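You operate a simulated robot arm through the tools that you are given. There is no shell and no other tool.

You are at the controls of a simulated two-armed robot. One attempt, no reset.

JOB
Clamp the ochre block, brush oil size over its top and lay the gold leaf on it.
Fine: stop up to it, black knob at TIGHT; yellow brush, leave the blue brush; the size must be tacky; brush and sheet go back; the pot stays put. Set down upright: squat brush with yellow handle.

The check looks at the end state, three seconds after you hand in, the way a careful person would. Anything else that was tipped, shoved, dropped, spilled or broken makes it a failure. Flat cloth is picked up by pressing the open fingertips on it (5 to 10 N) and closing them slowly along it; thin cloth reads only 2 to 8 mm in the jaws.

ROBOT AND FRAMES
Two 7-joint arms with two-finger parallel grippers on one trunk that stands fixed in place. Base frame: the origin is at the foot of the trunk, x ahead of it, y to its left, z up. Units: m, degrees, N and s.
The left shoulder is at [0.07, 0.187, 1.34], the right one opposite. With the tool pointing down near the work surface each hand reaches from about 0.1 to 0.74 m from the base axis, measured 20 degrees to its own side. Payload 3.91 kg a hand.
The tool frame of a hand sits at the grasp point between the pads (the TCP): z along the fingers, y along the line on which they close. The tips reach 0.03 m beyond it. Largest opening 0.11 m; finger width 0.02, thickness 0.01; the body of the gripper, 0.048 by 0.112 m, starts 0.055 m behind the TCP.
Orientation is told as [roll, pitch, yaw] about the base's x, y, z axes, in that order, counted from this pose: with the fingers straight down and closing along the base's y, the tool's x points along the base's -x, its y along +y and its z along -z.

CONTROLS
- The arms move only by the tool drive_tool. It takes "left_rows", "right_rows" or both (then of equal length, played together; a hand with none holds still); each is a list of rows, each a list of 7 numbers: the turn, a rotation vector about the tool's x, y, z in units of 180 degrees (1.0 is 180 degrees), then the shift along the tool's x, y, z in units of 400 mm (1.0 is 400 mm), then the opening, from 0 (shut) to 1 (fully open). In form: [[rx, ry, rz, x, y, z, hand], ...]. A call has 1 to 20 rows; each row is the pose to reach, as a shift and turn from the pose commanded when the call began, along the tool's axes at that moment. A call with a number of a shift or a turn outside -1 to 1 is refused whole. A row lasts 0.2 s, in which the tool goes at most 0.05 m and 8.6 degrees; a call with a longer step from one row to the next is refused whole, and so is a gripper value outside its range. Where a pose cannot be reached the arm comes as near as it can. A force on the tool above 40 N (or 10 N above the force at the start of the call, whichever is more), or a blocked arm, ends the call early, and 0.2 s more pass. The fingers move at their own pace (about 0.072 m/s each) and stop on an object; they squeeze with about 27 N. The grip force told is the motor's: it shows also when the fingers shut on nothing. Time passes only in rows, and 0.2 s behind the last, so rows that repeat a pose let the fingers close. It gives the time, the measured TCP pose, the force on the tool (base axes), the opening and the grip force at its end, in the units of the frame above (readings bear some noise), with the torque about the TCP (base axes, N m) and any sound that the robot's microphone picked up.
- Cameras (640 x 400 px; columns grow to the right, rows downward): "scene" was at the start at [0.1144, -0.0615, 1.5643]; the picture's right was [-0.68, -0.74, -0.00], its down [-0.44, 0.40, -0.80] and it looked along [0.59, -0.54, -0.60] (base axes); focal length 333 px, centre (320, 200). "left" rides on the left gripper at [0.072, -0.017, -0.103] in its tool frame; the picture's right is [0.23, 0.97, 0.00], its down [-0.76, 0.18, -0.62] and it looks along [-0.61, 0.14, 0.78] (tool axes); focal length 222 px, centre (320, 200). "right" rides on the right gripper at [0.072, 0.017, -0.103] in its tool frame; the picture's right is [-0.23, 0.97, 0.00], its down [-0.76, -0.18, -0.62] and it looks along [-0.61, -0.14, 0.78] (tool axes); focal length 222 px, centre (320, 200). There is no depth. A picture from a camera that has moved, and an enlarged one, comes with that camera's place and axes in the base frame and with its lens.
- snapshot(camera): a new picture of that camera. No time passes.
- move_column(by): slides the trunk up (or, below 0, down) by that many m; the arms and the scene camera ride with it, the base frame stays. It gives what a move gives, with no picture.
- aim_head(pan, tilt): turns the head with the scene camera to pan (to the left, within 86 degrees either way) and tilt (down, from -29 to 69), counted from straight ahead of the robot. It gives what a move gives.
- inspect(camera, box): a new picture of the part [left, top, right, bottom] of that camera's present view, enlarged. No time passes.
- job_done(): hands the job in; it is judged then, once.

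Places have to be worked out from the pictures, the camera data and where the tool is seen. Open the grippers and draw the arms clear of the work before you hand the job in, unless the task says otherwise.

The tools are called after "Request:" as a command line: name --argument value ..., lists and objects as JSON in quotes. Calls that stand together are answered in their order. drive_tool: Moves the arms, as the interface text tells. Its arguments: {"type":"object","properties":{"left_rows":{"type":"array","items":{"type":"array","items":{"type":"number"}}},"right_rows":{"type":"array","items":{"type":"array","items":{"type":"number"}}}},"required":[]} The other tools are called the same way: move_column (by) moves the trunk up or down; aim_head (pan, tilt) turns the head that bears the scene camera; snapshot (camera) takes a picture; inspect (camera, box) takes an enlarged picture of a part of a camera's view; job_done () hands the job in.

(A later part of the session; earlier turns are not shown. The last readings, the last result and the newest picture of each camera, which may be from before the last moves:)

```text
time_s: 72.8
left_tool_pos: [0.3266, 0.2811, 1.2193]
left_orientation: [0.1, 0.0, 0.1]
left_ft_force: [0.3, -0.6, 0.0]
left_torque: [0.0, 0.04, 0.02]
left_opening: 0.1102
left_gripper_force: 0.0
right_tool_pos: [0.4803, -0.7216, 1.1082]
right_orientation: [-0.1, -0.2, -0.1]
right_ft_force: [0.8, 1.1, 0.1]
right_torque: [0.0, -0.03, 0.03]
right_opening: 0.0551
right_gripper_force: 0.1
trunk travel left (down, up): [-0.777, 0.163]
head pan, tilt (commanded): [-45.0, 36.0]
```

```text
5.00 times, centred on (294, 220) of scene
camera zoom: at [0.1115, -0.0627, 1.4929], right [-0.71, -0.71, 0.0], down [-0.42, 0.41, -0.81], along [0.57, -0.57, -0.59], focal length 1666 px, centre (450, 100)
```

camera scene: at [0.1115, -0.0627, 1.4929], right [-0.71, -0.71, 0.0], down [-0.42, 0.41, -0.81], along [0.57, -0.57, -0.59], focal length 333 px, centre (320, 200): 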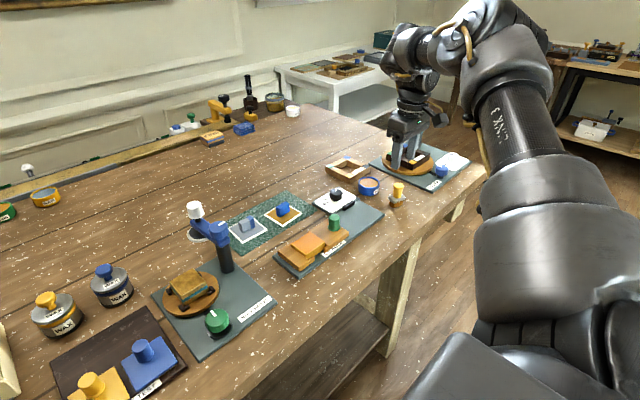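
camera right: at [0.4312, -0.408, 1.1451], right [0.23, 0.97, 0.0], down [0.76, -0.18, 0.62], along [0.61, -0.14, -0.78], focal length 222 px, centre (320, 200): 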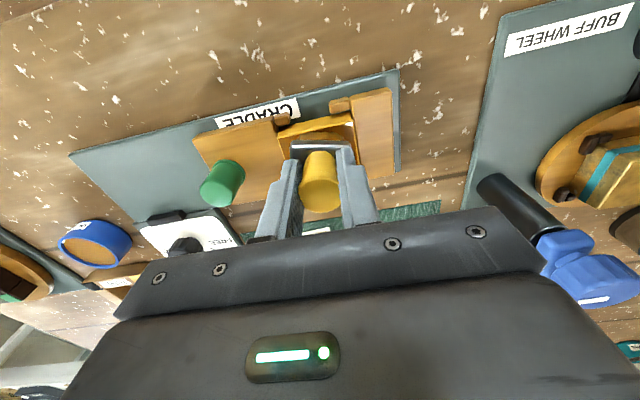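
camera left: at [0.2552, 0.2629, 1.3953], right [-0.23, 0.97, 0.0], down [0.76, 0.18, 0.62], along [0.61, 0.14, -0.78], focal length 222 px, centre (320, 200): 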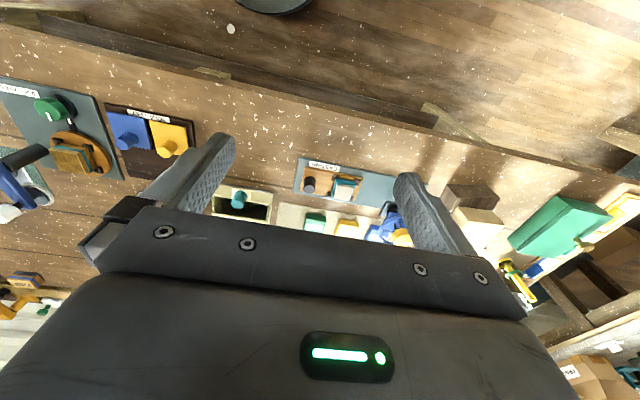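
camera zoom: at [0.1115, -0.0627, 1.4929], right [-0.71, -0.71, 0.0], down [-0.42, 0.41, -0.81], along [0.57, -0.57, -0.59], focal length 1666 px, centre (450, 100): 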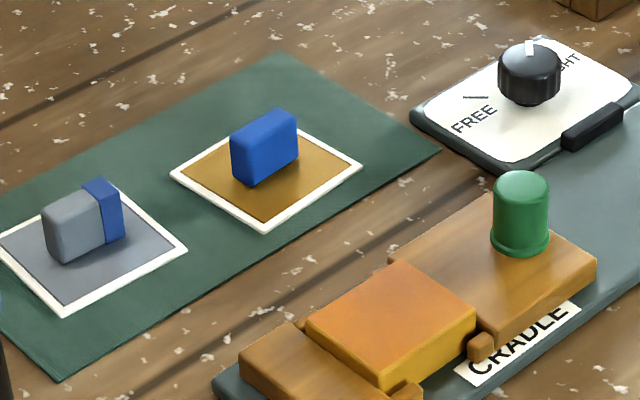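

Brush is back upright in its place. Next I move over the block to look closely at the size's gloss with the wrist camera while it cures.

Request:
drive_tool --right_rows '[[0, 0, 0, 0, 0.1, -0.02, 0.5], [0, 0, 0, 0, 0.21, -0.02, 0.5], [0, 0, 0, 0, 0.32, -0.02, 0.5], [0, 0, 0, -0.03, 0.43, -0.02, 0.5], [0, 0, 0, -0.06, 0.54, -0.02, 0.5], [0, 0, 0, -0.09, 0.65, -0.02, 0.5], [0, 0, 0, -0.12, 0.73, -0.02, 0.5], [0, 0, 0, -0.12, 0.73, -0.02, 0.5]]'

Request:
inspect --camera "right" --box '[220, 50, 420, 175]'

Request:
snapshot --camera "right"

```text
time_s: 74.7
left_tool_pos: [0.3269, 0.2789, 1.2211]
left_orientation: [0.0, -0.1, 0.0]
left_ft_force: [-0.1, 0.2, -0.7]
left_torque: [-0.01, 0.02, -0.03]
left_opening: 0.11
left_gripper_force: 0.2
right_tool_pos: [0.5281, -0.4297, 1.1123]
right_orientation: [0.1, -0.1, -0.3]
right_ft_force: [-0.3, -0.7, -0.9]
right_torque: [0.01, 0.01, 0.02]
right_opening: 0.0549
right_gripper_force: 0.0
trunk travel left (down, up): [-0.777, 0.163]
head pan, tilt (commanded): [-45.0, 36.0]
```

```text
3.20 times, centred on (320, 112) of right
camera zoom: at [0.456, -0.4123, 1.216], right [0.23, 0.97, 0.0], down [0.76, -0.18, 0.62], along [0.61, -0.14, -0.78], focal length 711 px, centre (320, 480)
```

zoom: 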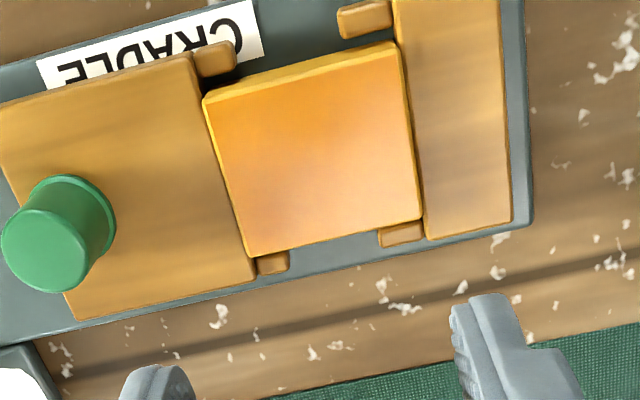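

```text
taken
camera right: at [0.456, -0.4123, 1.216], right [0.23, 0.97, 0.0], down [0.76, -0.18, 0.62], along [0.61, -0.14, -0.78], focal length 222 px, centre (320, 200)
```

right: 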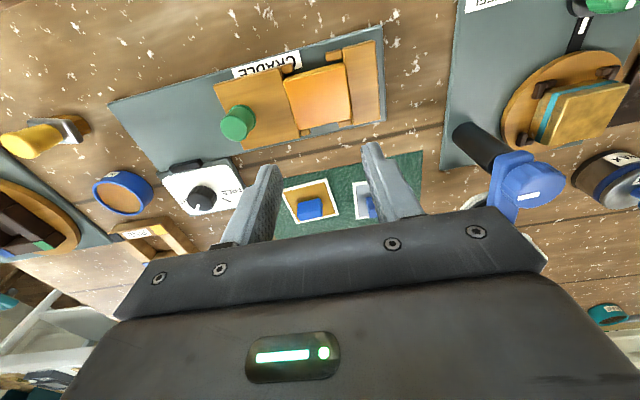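

The gloss has already gone from wet mirror-like to a soft satin sheen. I zoom on the gold sheet to measure it and its blue pull.

Request:
inspect --camera "right" --box '[264, 160, 376, 230]'

Request:
inspect --camera "scene" --box '[220, 185, 316, 245]'

```text
5.71 times, centred on (320, 195) of right
camera zoom: at [0.456, -0.4123, 1.216], right [0.23, 0.97, 0.0], down [0.76, -0.18, 0.62], along [0.61, -0.14, -0.78], focal length 1269 px, centre (320, 229)
```

zoom: 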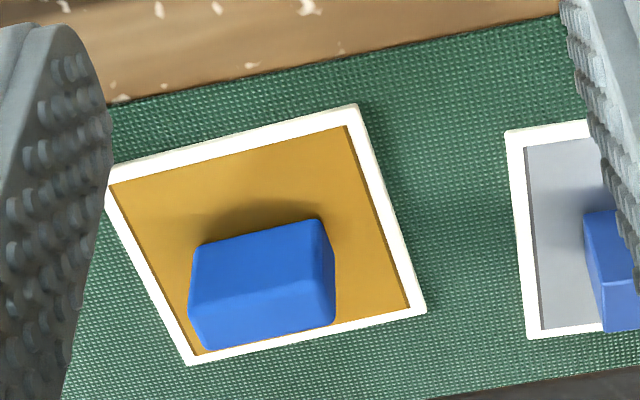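

```text
6.67 times, centred on (268, 215) of scene
camera zoom: at [0.1115, -0.0648, 1.4929], right [-0.71, -0.71, 0.0], down [-0.42, 0.42, -0.81], along [0.57, -0.57, -0.59], focal length 2222 px, centre (667, 100)
```

zoom: 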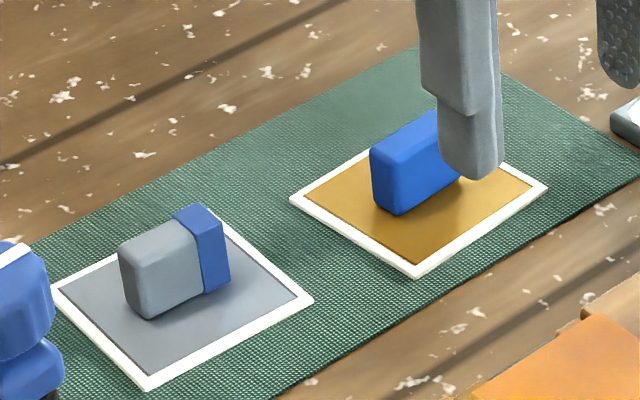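

The blue pull of the gold sheet is a bar about 34 × 13 × 27 mm centred near (0.668, −0.478), long side along y; the card is ~70 mm square. I lower the trunk 5 cm and move over the pull at z≈1.05.

Request:
move_column --by -0.05

Request:
drive_tool --right_rows '[[0, 0, 0, -0.07, -0.024, 0, 0.5], [0, 0, 0, -0.14, -0.048, 0, 0.5], [0, 0, 0, -0.21, -0.072, 0, 0.5], [0, 0, 0, -0.28, -0.096, 0.01, 0.5], [0, 0, 0, -0.35, -0.12, 0.02, 0.5], [0, 0, 0, -0.35, -0.12, 0.03, 0.5]]'

Request:
snapshot --camera "right"

Request:
inspect --camera "scene" --box '[240, 170, 368, 250]'

```text
time_s: 75.6
left_tool_pos: [0.3264, 0.2804, 1.1698]
left_orientation: [0.0, -0.1, 0.2]
left_ft_force: [-0.6, -0.7, 0.0]
left_torque: [0.01, -0.02, -0.02]
left_opening: 0.1099
left_gripper_force: 0.0
right_tool_pos: [0.5291, -0.4297, 1.0625]
right_orientation: [0.0, -0.1, -0.1]
right_ft_force: [0.7, 0.6, 0.3]
right_torque: [-0.02, 0.0, 0.0]
right_opening: 0.0547
right_gripper_force: 0.1
trunk travel left (down, up): [-0.727, 0.213]
head pan, tilt (commanded): [-45.0, 36.0]
```

```text
time_s: 77.0
left_tool_pos: [0.328, 0.2803, 1.1689]
left_orientation: [-0.1, 0.0, 0.1]
left_ft_force: [-0.4, -0.2, 0.6]
left_torque: [-0.03, -0.02, -0.03]
left_opening: 0.1099
left_gripper_force: 0.1
right_tool_pos: [0.6268, -0.4761, 1.0465]
right_orientation: [-0.1, -0.2, -0.1]
right_ft_force: [0.0, 1.0, -0.6]
right_torque: [0.01, 0.01, -0.01]
right_opening: 0.0551
right_gripper_force: 0.0
right hand out of reach, approached as far as the arm can: row 4, 5, 6
trunk travel left (down, up): [-0.727, 0.213]
head pan, tilt (commanded): [-45.0, 36.0]
```

```text
taken
camera right: at [0.5537, -0.4589, 1.15], right [0.23, 0.97, 0.0], down [0.76, -0.18, 0.63], along [0.61, -0.14, -0.78], focal length 222 px, centre (320, 200)
```

right: 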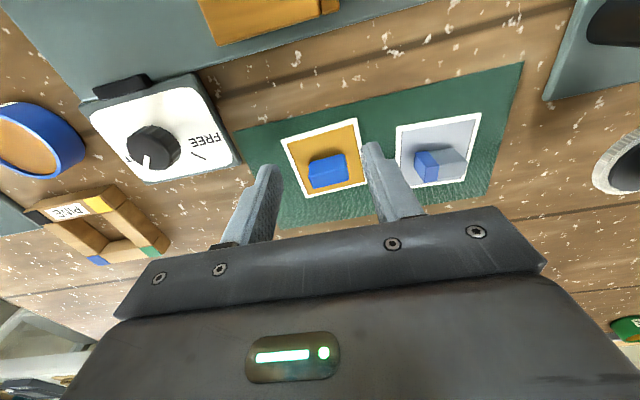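

```text
5.00 times, centred on (304, 210) of scene
camera zoom: at [0.1131, -0.0642, 1.4428], right [-0.71, -0.71, 0.0], down [-0.42, 0.42, -0.81], along [0.57, -0.57, -0.59], focal length 1666 px, centre (400, 150)
```

zoom: 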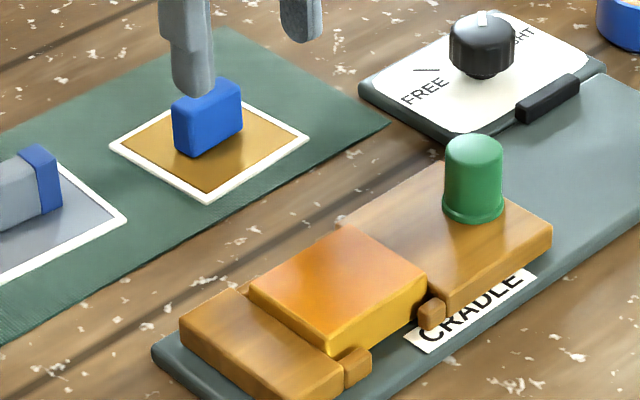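

At this height it stops at x≈0.627, 40 mm short. I test whether it reaches further a bit lower (z≈1.02, tips still above the pull).

Request:
drive_tool --right_rows '[[0, 0, 0, 0, 0, 0.03, 0.5], [0, 0, 0, 0, 0, 0.06, 0.5], [0, 0, 0, -0.05, -0.002, 0.06, 0.5], [0, 0, 0, -0.103, -0.004, 0.06, 0.5]]'

```text
time_s: 78.0
left_tool_pos: [0.3274, 0.2804, 1.1692]
left_orientation: [0.0, -0.1, 0.2]
left_ft_force: [0.5, 0.8, -0.1]
left_torque: [0.0, 0.01, 0.02]
left_opening: 0.11
left_gripper_force: 0.1
right_tool_pos: [0.6256, -0.4765, 1.024]
right_orientation: [0.0, -0.2, -0.1]
right_ft_force: [-0.1, -0.5, -0.5]
right_torque: [-0.02, 0.04, -0.01]
right_opening: 0.0552
right_gripper_force: 0.0
right hand out of reach, approached as far as the arm can: row 3, 4
trunk travel left (down, up): [-0.727, 0.213]
head pan, tilt (commanded): [-45.0, 36.0]
```

Same limit lower down. Since I will grip the bar's two y-ends, a pitch of the hand about y doesn't matter for the grip, so I tilt 15° outward and try again.

Request:
drive_tool --right_rows '[[0, -0.0278, 0, 0, 0, 0, 0.5], [0, -0.0556, 0, 0, 0, 0, 0.5], [0, -0.0833, 0, 0, 0, 0, 0.5], [0, -0.0833, 0, -0.03, -0.001, 0, 0.5], [0, -0.0833, 0, -0.06, -0.002, 0, 0.5], [0, -0.0833, 0, -0.085, -0.003, 0, 0.5], [0, -0.0833, 0, -0.106, -0.004, 0, 0.5]]'

Request:
snapshot --camera "right"

Request:
inspect --camera "scene" --box '[240, 170, 368, 250]'

```text
time_s: 79.6
left_tool_pos: [0.3267, 0.2797, 1.169]
left_orientation: [0.0, 0.1, 0.0]
left_ft_force: [0.7, 0.1, 0.1]
left_torque: [0.02, 0.06, -0.01]
left_opening: 0.1098
left_gripper_force: 0.0
right_tool_pos: [0.6696, -0.4766, 1.0252]
right_orientation: [0.1, -14.9, -0.1]
right_ft_force: [0.0, -0.5, 0.8]
right_torque: [0.01, -0.01, -0.03]
right_opening: 0.0549
right_gripper_force: 0.0
trunk travel left (down, up): [-0.727, 0.213]
head pan, tilt (commanded): [-45.0, 36.0]
```

```text
taken
camera right: at [0.5727, -0.46, 1.1057], right [0.22, 0.97, 0.06], down [0.57, -0.18, 0.8], along [0.79, -0.14, -0.6], focal length 222 px, centre (320, 200)
```

right: 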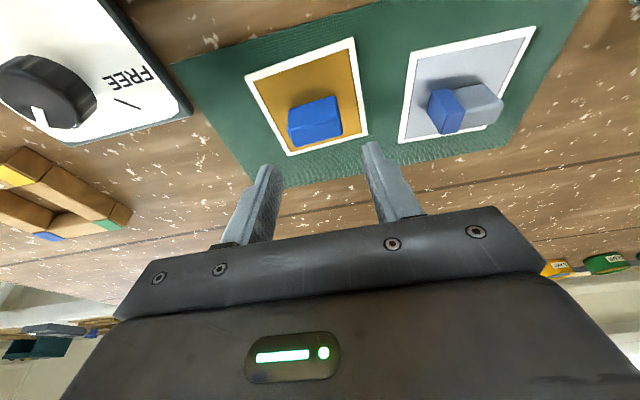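

```text
5.00 times, centred on (304, 210) of scene
camera zoom: at [0.1129, -0.0637, 1.4428], right [-0.71, -0.71, 0.0], down [-0.42, 0.42, -0.81], along [0.57, -0.57, -0.59], focal length 1666 px, centre (400, 150)
```

zoom: 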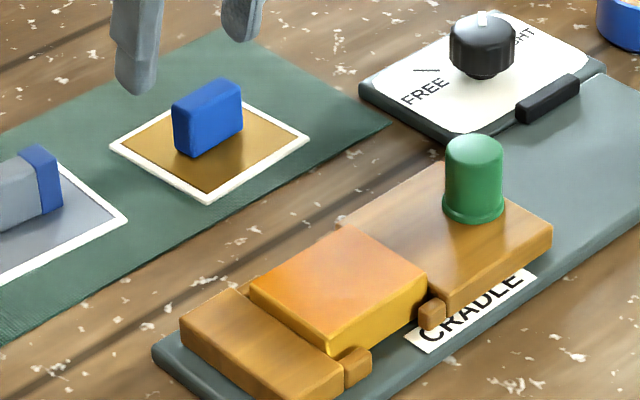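

With the tilt the hand reaches over the pull (0.670, −0.477). I zoom to align precisely.

Request:
inspect --camera "right" --box '[230, 30, 390, 130]'

Request:
inspect --camera "right" --box '[230, 80, 390, 180]'

```text
4.00 times, centred on (310, 80) of right
camera zoom: at [0.5727, -0.46, 1.1057], right [0.22, 0.97, 0.06], down [0.57, -0.18, 0.8], along [0.79, -0.14, -0.6], focal length 888 px, centre (360, 680)
```

zoom: 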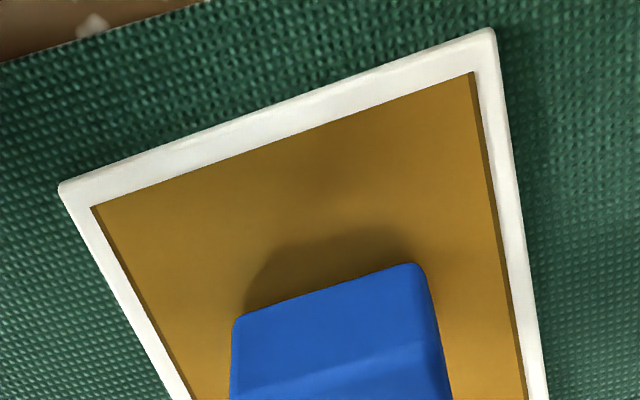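

```text
4.00 times, centred on (310, 130) of right
camera zoom: at [0.5727, -0.46, 1.1057], right [0.22, 0.97, 0.06], down [0.57, -0.18, 0.8], along [0.79, -0.14, -0.6], focal length 888 px, centre (360, 480)
```

zoom: 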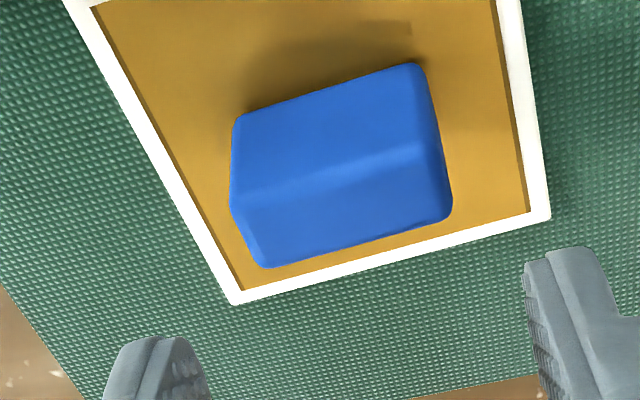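

The pull spans x 0.6605–0.676, y −0.494…−0.460, z 0.949–0.974, the card is turned ≈+4°. I match the yaw and lower the fingers around the bar's ends, tips 4–5 mm above the card.

Request:
drive_tool --right_rows '[[-0.0029, 0, -0.0107, 0.0145, 0, 0.03, 0.5], [-0.00576, 0, -0.02147, 0.029, 0, 0.06, 0.5], [-0.00576, 0, -0.02147, 0.038, 0, 0.079, 0.5], [-0.00576, 0, -0.02147, 0.0436, 0, 0.0885, 0.5]]'

Request:
inspect --camera "right" --box '[230, 80, 410, 192]'

Request:
inspect --camera "scene" --box '[240, 170, 336, 230]'

```text
time_s: 80.6
left_tool_pos: [0.3274, 0.2815, 1.1697]
left_orientation: [0.1, 0.0, 0.1]
left_ft_force: [-0.4, 0.4, -0.5]
left_torque: [0.0, 0.02, 0.05]
left_opening: 0.1102
left_gripper_force: 0.1
right_tool_pos: [0.6606, -0.4763, 0.9859]
right_orientation: [0.1, -15.1, 3.9]
right_ft_force: [0.2, 0.3, -0.4]
right_torque: [-0.03, -0.03, 0.02]
right_opening: 0.0551
right_gripper_force: 0.0
trunk travel left (down, up): [-0.727, 0.213]
head pan, tilt (commanded): [-45.0, 36.0]
```

```text
3.56 times, centred on (320, 136) of right
camera zoom: at [0.5634, -0.4661, 1.0674], right [0.15, 0.99, 0.06], down [0.58, -0.14, 0.8], along [0.8, -0.09, -0.6], focal length 790 px, centre (320, 428)
```

zoom: 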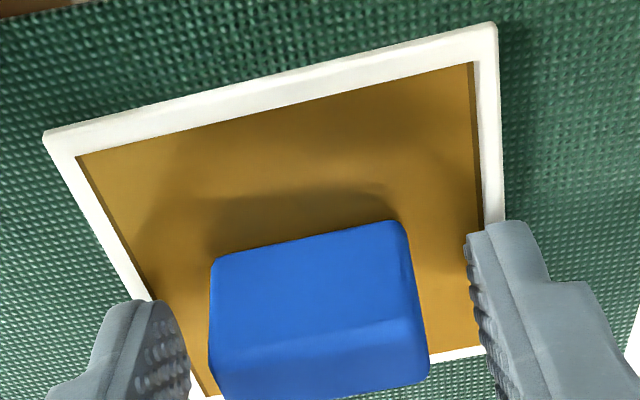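

```text
6.67 times, centred on (288, 200) of scene
camera zoom: at [0.1122, -0.0643, 1.4429], right [-0.71, -0.71, 0.0], down [-0.42, 0.42, -0.81], along [0.57, -0.57, -0.59], focal length 2222 px, centre (533, 200)
```

zoom: 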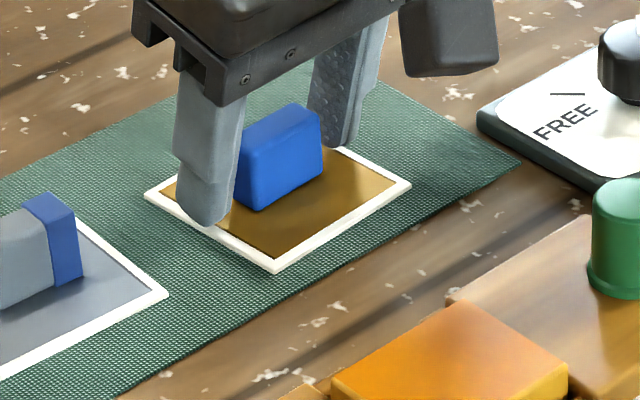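

The fingers straddle the pull, slightly off to one side; I shift 1.5 mm and close gently.

Request:
drive_tool --right_rows '[[0, 0, 0, 0, -0.004, 0, 0.5], [0, 0, 0, 0, -0.004, 0, 0.38], [0, 0, 0, 0, -0.004, 0, 0.2], [0, 0, 0, 0, -0.004, 0, 0.2], [0, 0, 0, 0, -0.004, 0, 0.2]]'

Request:
inspect --camera "right" --box '[230, 80, 410, 192]'

Request:
inspect --camera "scene" --box '[240, 170, 368, 250]'

```text
time_s: 81.8
left_tool_pos: [0.3282, 0.2795, 1.17]
left_orientation: [-0.1, 0.0, 0.1]
left_ft_force: [-0.3, 0.4, 0.4]
left_torque: [0.02, 0.0, 0.01]
left_opening: 0.1103
left_gripper_force: 0.0
right_tool_pos: [0.6613, -0.4778, 0.9863]
right_orientation: [0.0, -15.1, 3.8]
right_ft_force: [0.1, 0.3, -0.5]
right_torque: [0.01, 0.01, 0.01]
right_opening: 0.0349
right_gripper_force: 26.9
trunk travel left (down, up): [-0.727, 0.213]
head pan, tilt (commanded): [-45.0, 36.0]
```

```text
3.56 times, centred on (320, 136) of right
camera zoom: at [0.5634, -0.4676, 1.0673], right [0.15, 0.99, 0.06], down [0.58, -0.14, 0.8], along [0.8, -0.09, -0.6], focal length 790 px, centre (320, 428)
```

zoom: 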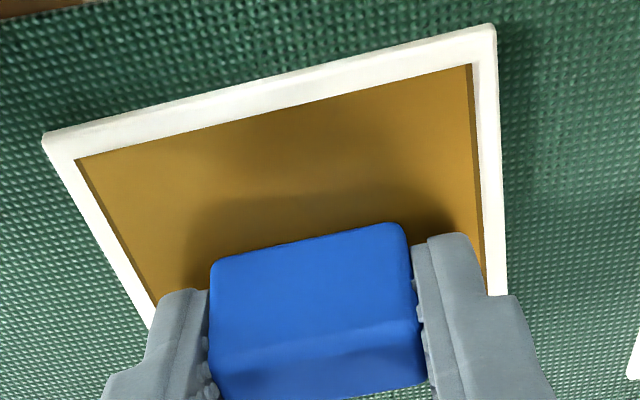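

```text
5.00 times, centred on (304, 210) of scene
camera zoom: at [0.1122, -0.0641, 1.4429], right [-0.71, -0.71, 0.0], down [-0.42, 0.42, -0.81], along [0.57, -0.57, -0.59], focal length 1666 px, centre (400, 150)
```

zoom: 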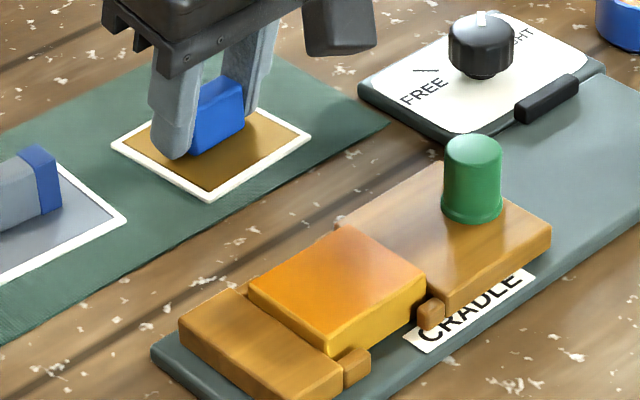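

Gripped (34.9 mm, 27 N); resting TCP (0.661, −0.477, 0.986), pitch −15°, yaw 3.8°. I lift the sheet straight up with the trunk and look at it and the size.

Request:
move_column --by 0.08

Request:
inspect --camera "scene" --box '[230, 160, 358, 240]'

Request:
inspect --camera "scene" --box '[264, 205, 344, 255]'

Request:
inspect --camera "right" --box '[200, 60, 440, 210]'

```text
time_s: 82.9
left_tool_pos: [0.327, 0.2805, 1.2495]
left_orientation: [0.0, 0.0, 0.1]
left_ft_force: [0.0, -0.5, -0.6]
left_torque: [-0.02, 0.0, -0.02]
left_opening: 0.1099
left_gripper_force: 0.0
right_tool_pos: [0.6601, -0.478, 1.0663]
right_orientation: [-0.1, -15.1, 3.9]
right_ft_force: [0.5, 0.5, -0.7]
right_torque: [-0.05, -0.04, 0.0]
right_opening: 0.0348
right_gripper_force: 27.0
trunk travel left (down, up): [-0.807, 0.133]
head pan, tilt (commanded): [-45.0, 36.0]
```

```text
5.00 times, centred on (294, 200) of scene
camera zoom: at [0.1123, -0.0642, 1.5228], right [-0.71, -0.71, 0.0], down [-0.42, 0.42, -0.81], along [0.57, -0.57, -0.59], focal length 1666 px, centre (450, 200)
```

zoom: 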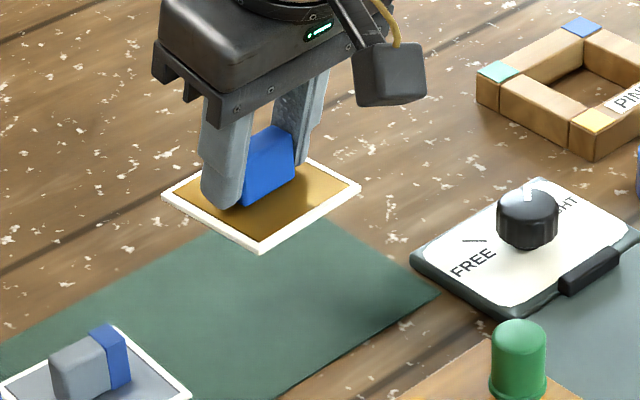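

```text
8.00 times, centred on (304, 230) of scene
camera zoom: at [0.1123, -0.0642, 1.5228], right [-0.71, -0.71, 0.0], down [-0.42, 0.42, -0.81], along [0.57, -0.57, -0.59], focal length 2666 px, centre (448, -40)
```

zoom: 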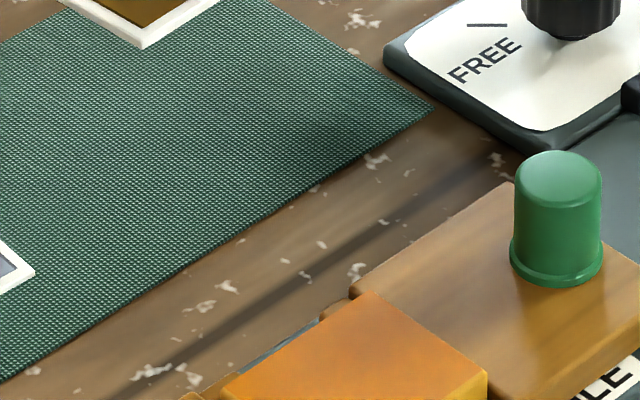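

```text
2.67 times, centred on (320, 135) of right
camera zoom: at [0.5634, -0.4676, 1.1472], right [0.15, 0.99, 0.06], down [0.58, -0.14, 0.8], along [0.8, -0.09, -0.6], focal length 592 px, centre (320, 373)
```

zoom: 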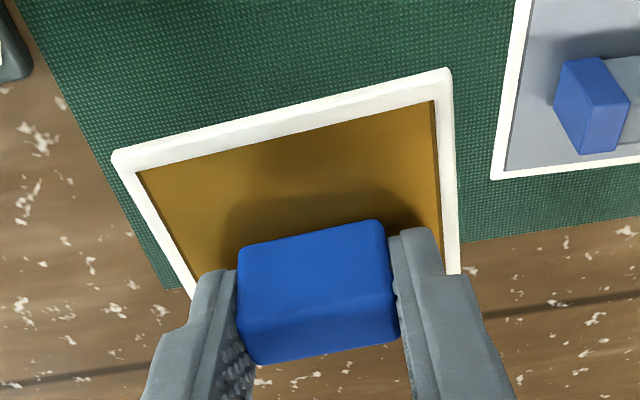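

The sheet is up and level. I look at the block's sized surface once more for its sheen.

Request:
inspect --camera "scene" --box '[264, 222, 344, 272]'

```text
8.00 times, centred on (304, 247) of scene
camera zoom: at [0.1123, -0.0642, 1.5228], right [-0.71, -0.71, 0.0], down [-0.42, 0.42, -0.81], along [0.57, -0.57, -0.59], focal length 2666 px, centre (448, -176)
```

zoom: 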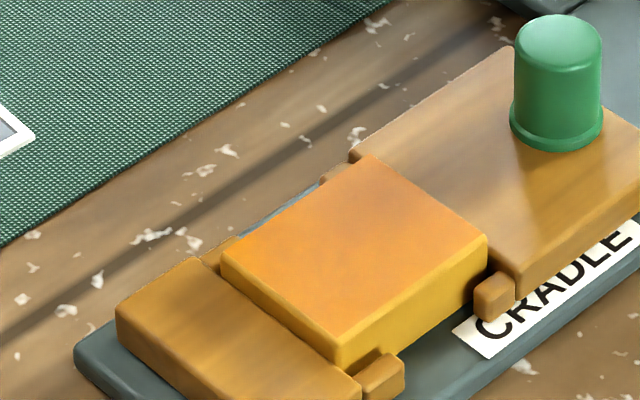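

The surface has lost its mirror gloss and looks satin. I bring the sheet near the block (still to its far side, squared to yaw 0) so I can keep watching the size before laying.

Request:
drive_tool --right_rows '[[0.0019, 0, 0.007, 0.035, 0.026, -0.0093, 0.2], [0.0038, 0, 0.014, 0.07, 0.0525, -0.0187, 0.2], [0.00564, 0, 0.02092, 0.1037, 0.0788, -0.028, 0.2], [0.00564, 0, 0.02092, 0.1383, 0.105, -0.0373, 0.2], [0.00564, 0, 0.02092, 0.1383, 0.105, -0.0373, 0.2]]'

Request:
inspect --camera "scene" --box '[264, 222, 344, 272]'

Request:
snapshot --camera "right"

```text
time_s: 84.1
left_tool_pos: [0.3275, 0.2807, 1.2486]
left_orientation: [-0.1, 0.0, 0.2]
left_ft_force: [0.0, -0.2, -0.2]
left_torque: [0.0, -0.01, 0.0]
left_opening: 0.1102
left_gripper_force: 0.0
right_tool_pos: [0.6024, -0.4403, 1.0661]
right_orientation: [-0.1, -15.2, -0.1]
right_ft_force: [0.0, -0.6, -0.4]
right_torque: [-0.01, -0.01, 0.03]
right_opening: 0.0346
right_gripper_force: 26.8
trunk travel left (down, up): [-0.807, 0.133]
head pan, tilt (commanded): [-45.0, 36.0]
```

```text
8.00 times, centred on (304, 247) of scene
camera zoom: at [0.1124, -0.0642, 1.5229], right [-0.71, -0.71, 0.0], down [-0.42, 0.42, -0.81], along [0.57, -0.57, -0.59], focal length 2666 px, centre (448, -176)
```

zoom: 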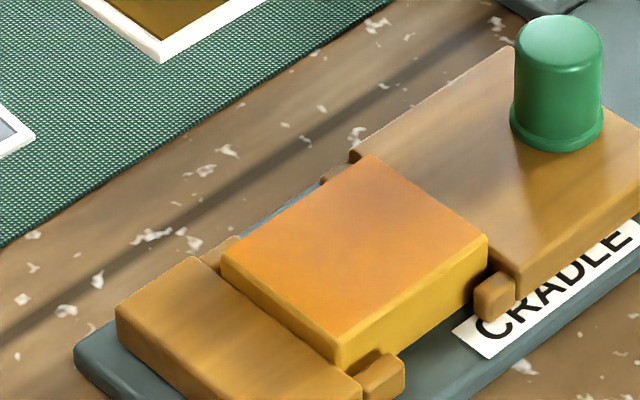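

```text
taken
camera right: at [0.5053, -0.4226, 1.1476], right [0.22, 0.97, 0.06], down [0.57, -0.18, 0.8], along [0.79, -0.14, -0.6], focal length 222 px, centre (320, 200)
```

right: 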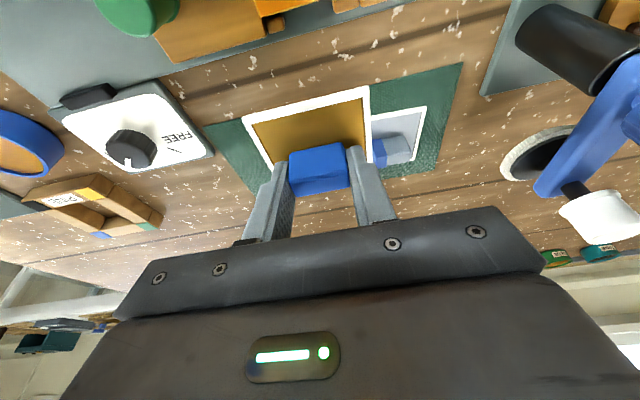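

Now I wait 4 s holding still and compare the sheen again.

Request:
drive_tool --right_rows '[[0, 0, 0, 0, 0, 0, 0.2], [0, 0, 0, 0, 0, 0, 0.2], [0, 0, 0, 0, 0, 0, 0.2], [0, 0, 0, 0, 0, 0, 0.2], [0, 0, 0, 0, 0, 0, 0.2], [0, 0, 0, 0, 0, 0, 0.2], [0, 0, 0, 0, 0, 0, 0.2], [0, 0, 0, 0, 0, 0, 0.2], [0, 0, 0, 0, 0, 0, 0.2], [0, 0, 0, 0, 0, 0, 0.2], [0, 0, 0, 0, 0, 0, 0.2], [0, 0, 0, 0, 0, 0, 0.2], [0, 0, 0, 0, 0, 0, 0.2], [0, 0, 0, 0, 0, 0, 0.2], [0, 0, 0, 0, 0, 0, 0.2], [0, 0, 0, 0, 0, 0, 0.2], [0, 0, 0, 0, 0, 0, 0.2], [0, 0, 0, 0, 0, 0, 0.2], [0, 0, 0, 0, 0, 0, 0.2], [0, 0, 0, 0, 0, 0, 0.2]]'

Request:
inspect --camera "scene" --box '[264, 222, 344, 272]'

```text
time_s: 88.3
left_tool_pos: [0.3266, 0.2799, 1.2493]
left_orientation: [0.1, -0.2, 0.0]
left_ft_force: [-0.2, 0.2, -0.5]
left_torque: [0.05, 0.01, -0.02]
left_opening: 0.1101
left_gripper_force: 0.1
right_tool_pos: [0.6013, -0.4406, 1.0669]
right_orientation: [0.0, -15.0, -0.2]
right_ft_force: [0.3, -0.7, 0.0]
right_torque: [0.05, 0.01, 0.0]
right_opening: 0.0346
right_gripper_force: 26.6
trunk travel left (down, up): [-0.807, 0.133]
head pan, tilt (commanded): [-45.0, 36.0]
```

```text
8.00 times, centred on (304, 247) of scene
camera zoom: at [0.1121, -0.0642, 1.5229], right [-0.71, -0.71, 0.0], down [-0.42, 0.42, -0.81], along [0.57, -0.57, -0.59], focal length 2666 px, centre (448, -176)
```

zoom: 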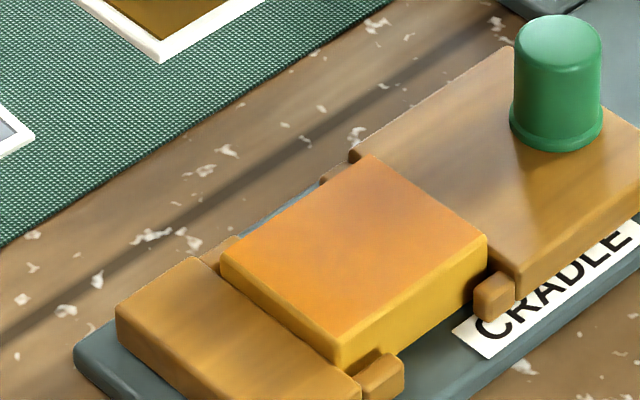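

The sheen is holding at satin with only slow dulling—tacky. I move the sheet over the block centre, still 5 cm above it.

Request:
drive_tool --right_rows '[[0, 0, 0, 0.073, 0.011, -0.02, 0.2], [0, 0, 0, 0.146, 0.022, -0.04, 0.2], [0, 0, 0, 0.2185, 0.0325, -0.059, 0.2], [0, 0, 0, 0.2185, 0.0325, -0.059, 0.2]]'

Request:
inspect --camera "right" --box '[200, 30, 440, 180]'

Request:
inspect --camera "scene" --box '[250, 190, 378, 270]'

```text
time_s: 89.3
left_tool_pos: [0.3271, 0.2807, 1.2496]
left_orientation: [0.0, 0.0, 0.1]
left_ft_force: [-0.2, -0.5, 1.2]
left_torque: [0.01, 0.02, 0.0]
left_opening: 0.11
left_gripper_force: 0.0
right_tool_pos: [0.511, -0.4257, 1.0663]
right_orientation: [0.0, -15.1, -0.1]
right_ft_force: [0.4, -0.5, -0.2]
right_torque: [0.02, -0.01, 0.0]
right_opening: 0.0349
right_gripper_force: 27.4
trunk travel left (down, up): [-0.807, 0.133]
head pan, tilt (commanded): [-45.0, 36.0]
```

```text
2.67 times, centred on (320, 105) of right
camera zoom: at [0.4139, -0.4096, 1.1476], right [0.22, 0.97, 0.06], down [0.57, -0.18, 0.8], along [0.79, -0.14, -0.6], focal length 592 px, centre (320, 453)
```

zoom: 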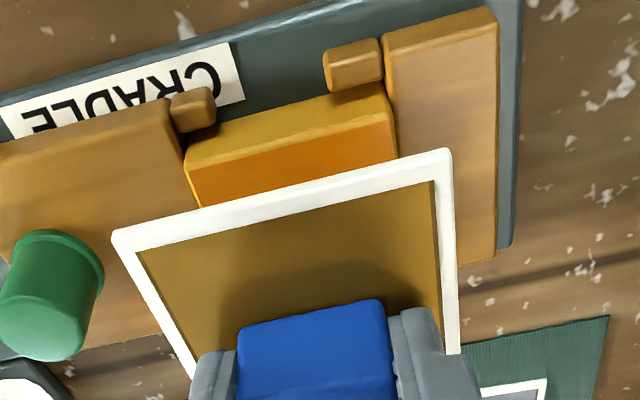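

```text
5.00 times, centred on (314, 230) of scene
camera zoom: at [0.1126, -0.0641, 1.5228], right [-0.71, -0.71, 0.0], down [-0.42, 0.42, -0.81], along [0.57, -0.57, -0.59], focal length 1666 px, centre (350, 50)
```

zoom: 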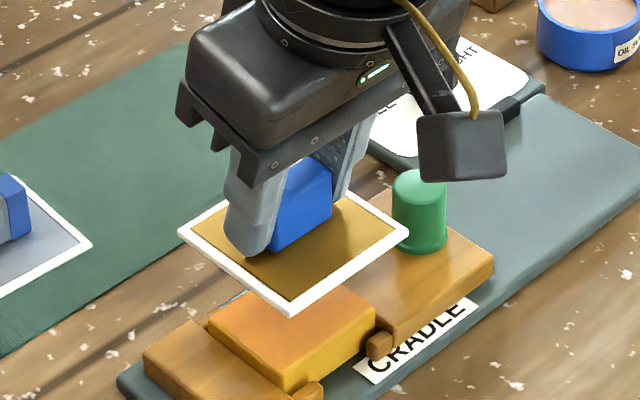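

Card centre ≈(0.517, −0.426) and block centre ≈(0.517, −0.4265) agree within about a millimetre. I lower the sheet straight down to about 6 mm above the block.

Request:
drive_tool --right_rows '[[0, 0, 0, 0.0098, 0, 0.0362, 0.2], [0, 0, 0, 0.0195, 0, 0.0724, 0.2], [0, 0, 0, 0.0274, 0, 0.1014, 0.2], [0, 0, 0, 0.0274, 0, 0.1014, 0.2]]'

Request:
inspect --camera "scene" --box '[264, 205, 344, 255]'

Request:
inspect --camera "right" --box '[200, 30, 440, 180]'

```text
time_s: 90.3
left_tool_pos: [0.3274, 0.2809, 1.2499]
left_orientation: [-0.1, -0.1, 0.1]
left_ft_force: [0.7, -0.1, 0.3]
left_torque: [0.0, 0.01, 0.01]
left_opening: 0.1098
left_gripper_force: 0.0
right_tool_pos: [0.5086, -0.4264, 1.0243]
right_orientation: [0.0, -15.2, 0.0]
right_ft_force: [-0.1, 0.0, -1.3]
right_torque: [0.03, 0.01, -0.01]
right_opening: 0.0347
right_gripper_force: 27.2
trunk travel left (down, up): [-0.807, 0.133]
head pan, tilt (commanded): [-45.0, 36.0]
```

```text
8.00 times, centred on (304, 230) of scene
camera zoom: at [0.1119, -0.0641, 1.5229], right [-0.71, -0.71, 0.0], down [-0.42, 0.42, -0.81], along [0.57, -0.57, -0.59], focal length 2666 px, centre (448, -40)
```

zoom: 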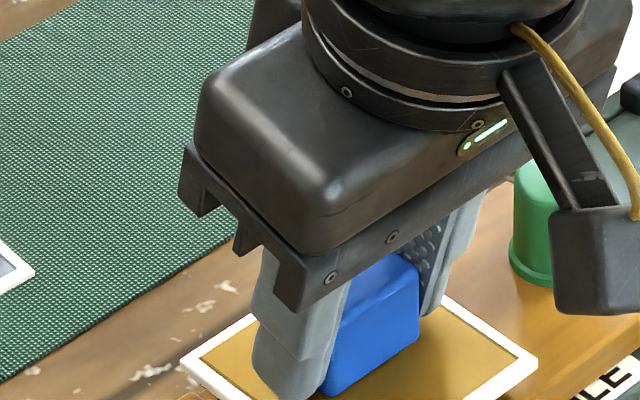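

```text
2.67 times, centred on (320, 105) of right
camera zoom: at [0.4135, -0.4096, 1.1054], right [0.22, 0.97, 0.06], down [0.57, -0.18, 0.8], along [0.79, -0.14, -0.6], focal length 592 px, centre (320, 453)
```

zoom: 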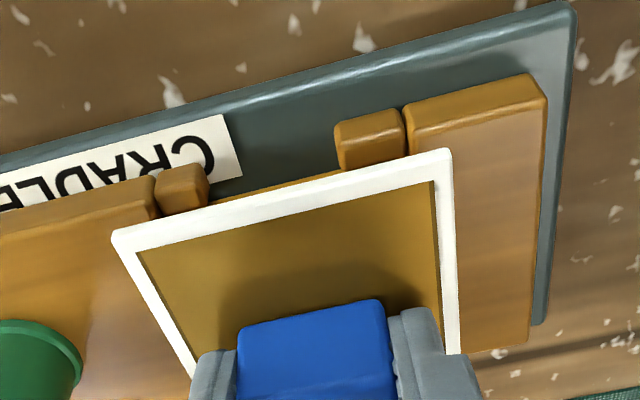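

Still well aligned. I go down in 1 mm rows toward contact.

Request:
drive_tool --right_rows '[[0, 0, 0, 0.00065, 0, 0.0024, 0.2], [0, 0, 0, 0.0013, 0, 0.0048, 0.2], [0, 0, 0, 0.00195, 0, 0.0072, 0.2], [0, 0, 0, 0.0026, 0, 0.0097, 0.2], [0, 0, 0, 0.00325, 0, 0.0121, 0.2]]'

Request:
inspect --camera "right" --box '[200, 30, 440, 180]'

```text
time_s: 91.5
left_tool_pos: [0.327, 0.2803, 1.2499]
left_orientation: [0.0, -0.1, 0.2]
left_ft_force: [0.0, 0.2, 0.1]
left_torque: [-0.01, 0.02, 0.01]
left_opening: 0.1102
left_gripper_force: 0.0
right_tool_pos: [0.5111, -0.428, 1.0186]
right_orientation: [0.0, -15.1, -0.1]
right_ft_force: [-0.2, 0.0, -0.6]
right_torque: [-0.02, 0.0, -0.01]
right_opening: 0.0349
right_gripper_force: 27.0
trunk travel left (down, up): [-0.807, 0.133]
head pan, tilt (commanded): [-45.0, 36.0]
```

```text
2.67 times, centred on (320, 105) of right
camera zoom: at [0.4137, -0.4097, 1.0996], right [0.22, 0.97, 0.06], down [0.57, -0.18, 0.8], along [0.79, -0.14, -0.6], focal length 592 px, centre (320, 453)
```

zoom: 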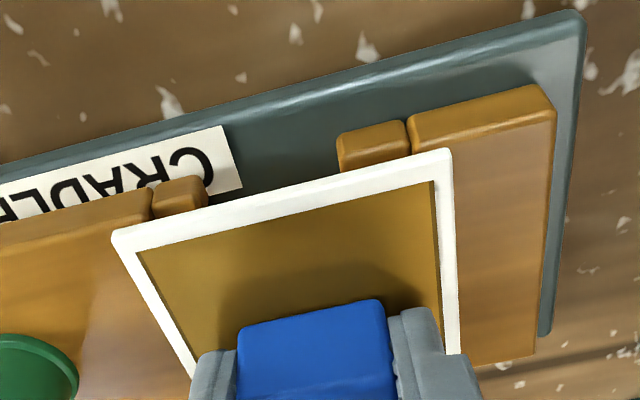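

Request:
drive_tool --right_rows '[[0, 0, 0, 0.00065, 0, 0.0024, 0.2], [0, 0, 0, 0.0013, 0, 0.0048, 0.2], [0, 0, 0, 0.0013, 0, 0.0048, 0.2]]'

```text
time_s: 92.3
left_tool_pos: [0.327, 0.2808, 1.2498]
left_orientation: [0.0, -0.1, 0.1]
left_ft_force: [-0.1, -0.1, -0.6]
left_torque: [0.0, -0.01, 0.02]
left_opening: 0.1099
left_gripper_force: 0.1
right_tool_pos: [0.5101, -0.4266, 1.0184]
right_orientation: [0.0, -15.1, -0.1]
right_ft_force: [0.0, -0.4, 4.7]
right_torque: [0.01, 0.0, 0.01]
right_opening: 0.0348
right_gripper_force: 27.1
trunk travel left (down, up): [-0.807, 0.133]
head pan, tilt (commanded): [-45.0, 36.0]
```

Contact, 4.7 N. I press about 1 mm more and hold for a second so the leaf takes.

Request:
drive_tool --right_rows '[[0, 0, 0, 0.00065, 0, 0.0024, 0.2], [0, 0, 0, 0.00065, 0, 0.0024, 0.2], [0, 0, 0, 0.00065, 0, 0.0024, 0.2], [0, 0, 0, 0.00065, 0, 0.0024, 0.2], [0, 0, 0, 0.00065, 0, 0.0024, 0.2], [0, 0, 0, 0.00065, 0, 0.0024, 0.2]]'

Request:
inspect --camera "scene" --box '[250, 200, 362, 270]'

Request:
inspect --camera "right" --box '[200, 30, 440, 180]'

```text
time_s: 93.7
left_tool_pos: [0.3261, 0.2806, 1.2494]
left_orientation: [0.0, -0.1, 0.1]
left_ft_force: [0.1, 0.1, 0.5]
left_torque: [0.02, -0.01, -0.02]
left_opening: 0.1103
left_gripper_force: 0.0
right_tool_pos: [0.5095, -0.426, 1.0171]
right_orientation: [0.0, -15.2, 0.1]
right_ft_force: [2.2, -2.1, 12.6]
right_torque: [-0.02, -0.13, 0.01]
right_opening: 0.0348
right_gripper_force: 26.5
trunk travel left (down, up): [-0.807, 0.133]
head pan, tilt (commanded): [-45.0, 36.0]
```

```text
5.71 times, centred on (306, 235) of scene
camera zoom: at [0.1109, -0.0632, 1.5231], right [-0.71, -0.71, 0.0], down [-0.42, 0.42, -0.81], along [0.57, -0.57, -0.59], focal length 1904 px, centre (400, 0)
```

zoom: 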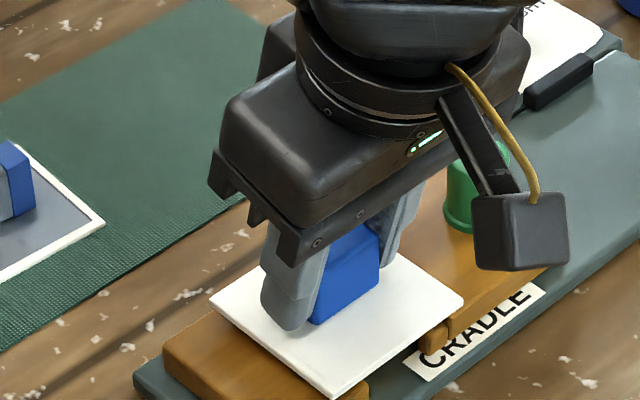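

```text
2.67 times, centred on (320, 105) of right
camera zoom: at [0.413, -0.4089, 1.0985], right [0.22, 0.97, 0.06], down [0.57, -0.18, 0.8], along [0.79, -0.14, -0.6], focal length 592 px, centre (320, 453)
```

zoom: 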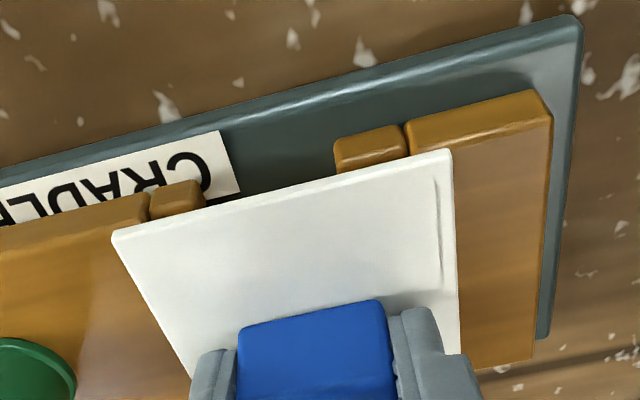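

The sheet has turned plain white – the leaf has transferred. I lift the empty sheet straight up, slowly at first.

Request:
drive_tool --right_rows '[[0, 0, 0, -0.002, 0, -0.0075, 0.2], [0, 0, 0, -0.0065, 0, -0.024, 0.2], [0, 0, 0, -0.0195, 0, -0.0724, 0.2], [0, 0, 0, -0.0326, 0, -0.1207, 0.2]]'

Request:
inspect --camera "scene" --box '[250, 195, 378, 275]'

Request:
inspect --camera "right" --box '[200, 30, 440, 180]'

```text
time_s: 94.7
left_tool_pos: [0.3285, 0.281, 1.2509]
left_orientation: [0.1, -0.2, 0.1]
left_ft_force: [-1.2, 0.2, 0.4]
left_torque: [0.0, 0.03, -0.01]
left_opening: 0.1104
left_gripper_force: 0.0
right_tool_pos: [0.5089, -0.427, 1.0667]
right_orientation: [0.0, -15.0, -0.1]
right_ft_force: [-0.7, -0.2, 0.6]
right_torque: [-0.02, 0.03, 0.01]
right_opening: 0.0344
right_gripper_force: 26.5
trunk travel left (down, up): [-0.807, 0.133]
head pan, tilt (commanded): [-45.0, 36.0]
```

```text
5.00 times, centred on (314, 235) of scene
camera zoom: at [0.1115, -0.0638, 1.5229], right [-0.71, -0.71, 0.0], down [-0.42, 0.42, -0.81], along [0.57, -0.57, -0.59], focal length 1666 px, centre (350, 25)
```

zoom: 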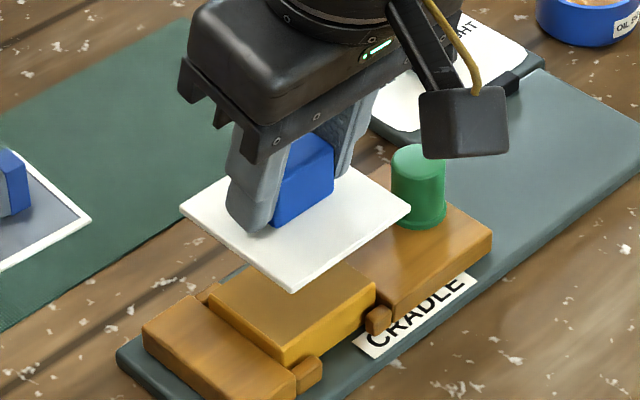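

```text
2.67 times, centred on (320, 105) of right
camera zoom: at [0.4123, -0.4099, 1.1475], right [0.22, 0.97, 0.06], down [0.57, -0.18, 0.8], along [0.79, -0.14, -0.6], focal length 592 px, centre (320, 453)
```

zoom: 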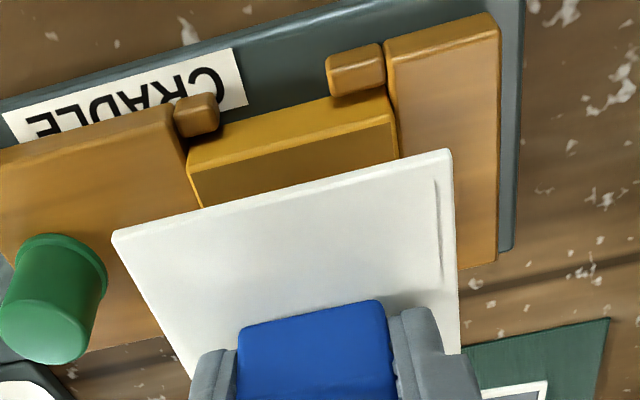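

The block's top now carries the gold leaf. I take the empty sheet back over its spot on the green pad (TCP 0.661, −0.477, yaw 3.9°).

Request:
drive_tool --right_rows '[[0, 0, 0, -0.073, -0.0254, 0.0196, 0.2], [0, 0, 0, -0.146, -0.0508, 0.0392, 0.2], [-0.0019, 0, -0.007, -0.219, -0.0762, 0.0588, 0.2], [-0.0038, 0, -0.014, -0.292, -0.1016, 0.0784, 0.2], [-0.00564, 0, -0.02092, -0.3633, -0.127, 0.098, 0.2], [-0.00564, 0, -0.02092, -0.3633, -0.127, 0.098, 0.2]]'

Request:
inspect --camera "scene" --box '[264, 222, 344, 272]'

Request:
inspect --camera "right" --box '[200, 60, 440, 210]'

```text
time_s: 96.1
left_tool_pos: [0.3268, 0.2797, 1.2498]
left_orientation: [0.0, -0.2, 0.1]
left_ft_force: [-0.8, -0.2, -0.2]
left_torque: [0.02, -0.02, 0.02]
left_opening: 0.1102
left_gripper_force: 0.1
right_tool_pos: [0.659, -0.4766, 1.0643]
right_orientation: [0.0, -15.1, 3.9]
right_ft_force: [0.1, -0.7, -0.4]
right_torque: [-0.01, 0.02, -0.04]
right_opening: 0.0346
right_gripper_force: 26.6
trunk travel left (down, up): [-0.807, 0.133]
head pan, tilt (commanded): [-45.0, 36.0]
```

```text
8.00 times, centred on (304, 247) of scene
camera zoom: at [0.1112, -0.0644, 1.523], right [-0.71, -0.71, 0.0], down [-0.42, 0.42, -0.81], along [0.57, -0.57, -0.59], focal length 2666 px, centre (448, -176)
```

zoom: 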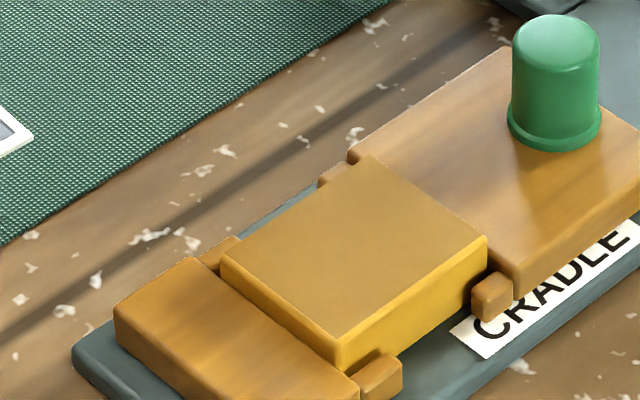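

```text
2.67 times, centred on (320, 135) of right
camera zoom: at [0.5616, -0.4662, 1.1457], right [0.15, 0.99, 0.06], down [0.58, -0.14, 0.8], along [0.8, -0.09, -0.6], focal length 592 px, centre (320, 373)
```

zoom: 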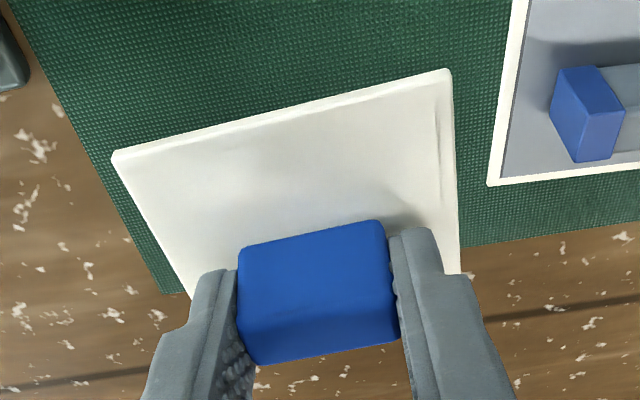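

The leaf covers the block top edge to edge. The sheet is back over its original place (views match within 2 mm); I nudge 1.5 mm outward and lower by trunk to just above the pad.

Request:
drive_tool --right_rows '[[0, 0, 0, -0.0036, -0.001, 0.001, 0.2], [0, 0, 0, -0.0036, -0.001, 0.001, 0.2]]'

Request:
move_column --by -0.074

Request:
inspect --camera "scene" --box '[240, 170, 336, 230]'

Request:
inspect --camera "right" --box '[230, 80, 410, 192]'

```text
time_s: 96.7
left_tool_pos: [0.3276, 0.2797, 1.2496]
left_orientation: [0.0, -0.1, 0.1]
left_ft_force: [-0.3, -0.6, 0.1]
left_torque: [-0.02, 0.01, -0.01]
left_opening: 0.1098
left_gripper_force: 0.0
right_tool_pos: [0.6614, -0.4777, 1.0649]
right_orientation: [0.0, -15.0, 3.9]
right_ft_force: [-0.9, 0.4, 0.5]
right_torque: [0.02, 0.01, -0.03]
right_opening: 0.0347
right_gripper_force: 27.3
trunk travel left (down, up): [-0.807, 0.133]
head pan, tilt (commanded): [-45.0, 36.0]
```

```text
time_s: 97.9
left_tool_pos: [0.3267, 0.2803, 1.1763]
left_orientation: [0.0, -0.2, 0.1]
left_ft_force: [-0.1, -0.4, -0.1]
left_torque: [0.0, 0.01, -0.02]
left_opening: 0.1102
left_gripper_force: 0.1
right_tool_pos: [0.6622, -0.4778, 0.9917]
right_orientation: [-0.1, -15.1, 3.8]
right_ft_force: [-0.1, 0.4, -0.7]
right_torque: [0.0, 0.02, -0.02]
right_opening: 0.0349
right_gripper_force: 26.7
trunk travel left (down, up): [-0.733, 0.207]
head pan, tilt (commanded): [-45.0, 36.0]
```

```text
6.67 times, centred on (288, 200) of scene
camera zoom: at [0.1119, -0.0642, 1.4489], right [-0.71, -0.71, 0.0], down [-0.42, 0.42, -0.81], along [0.57, -0.57, -0.59], focal length 2222 px, centre (533, 200)
```

zoom: 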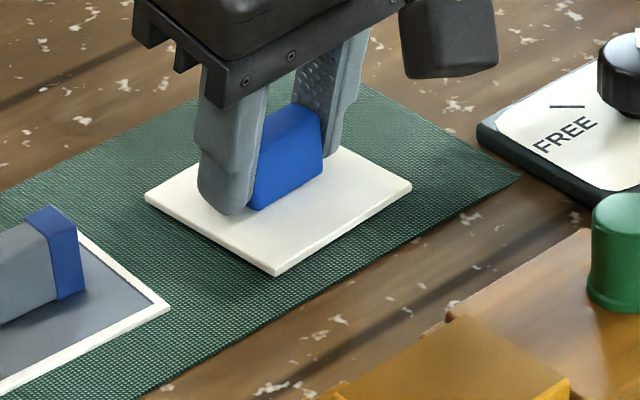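

```text
3.56 times, centred on (320, 136) of right
camera zoom: at [0.564, -0.4667, 1.0723], right [0.15, 0.99, 0.06], down [0.58, -0.14, 0.8], along [0.8, -0.09, -0.6], focal length 790 px, centre (320, 428)
```

zoom: 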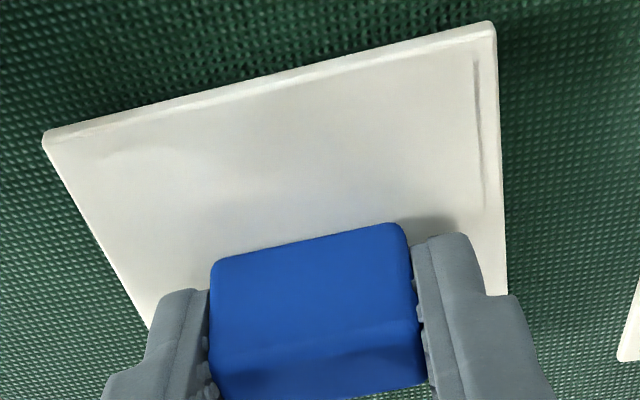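

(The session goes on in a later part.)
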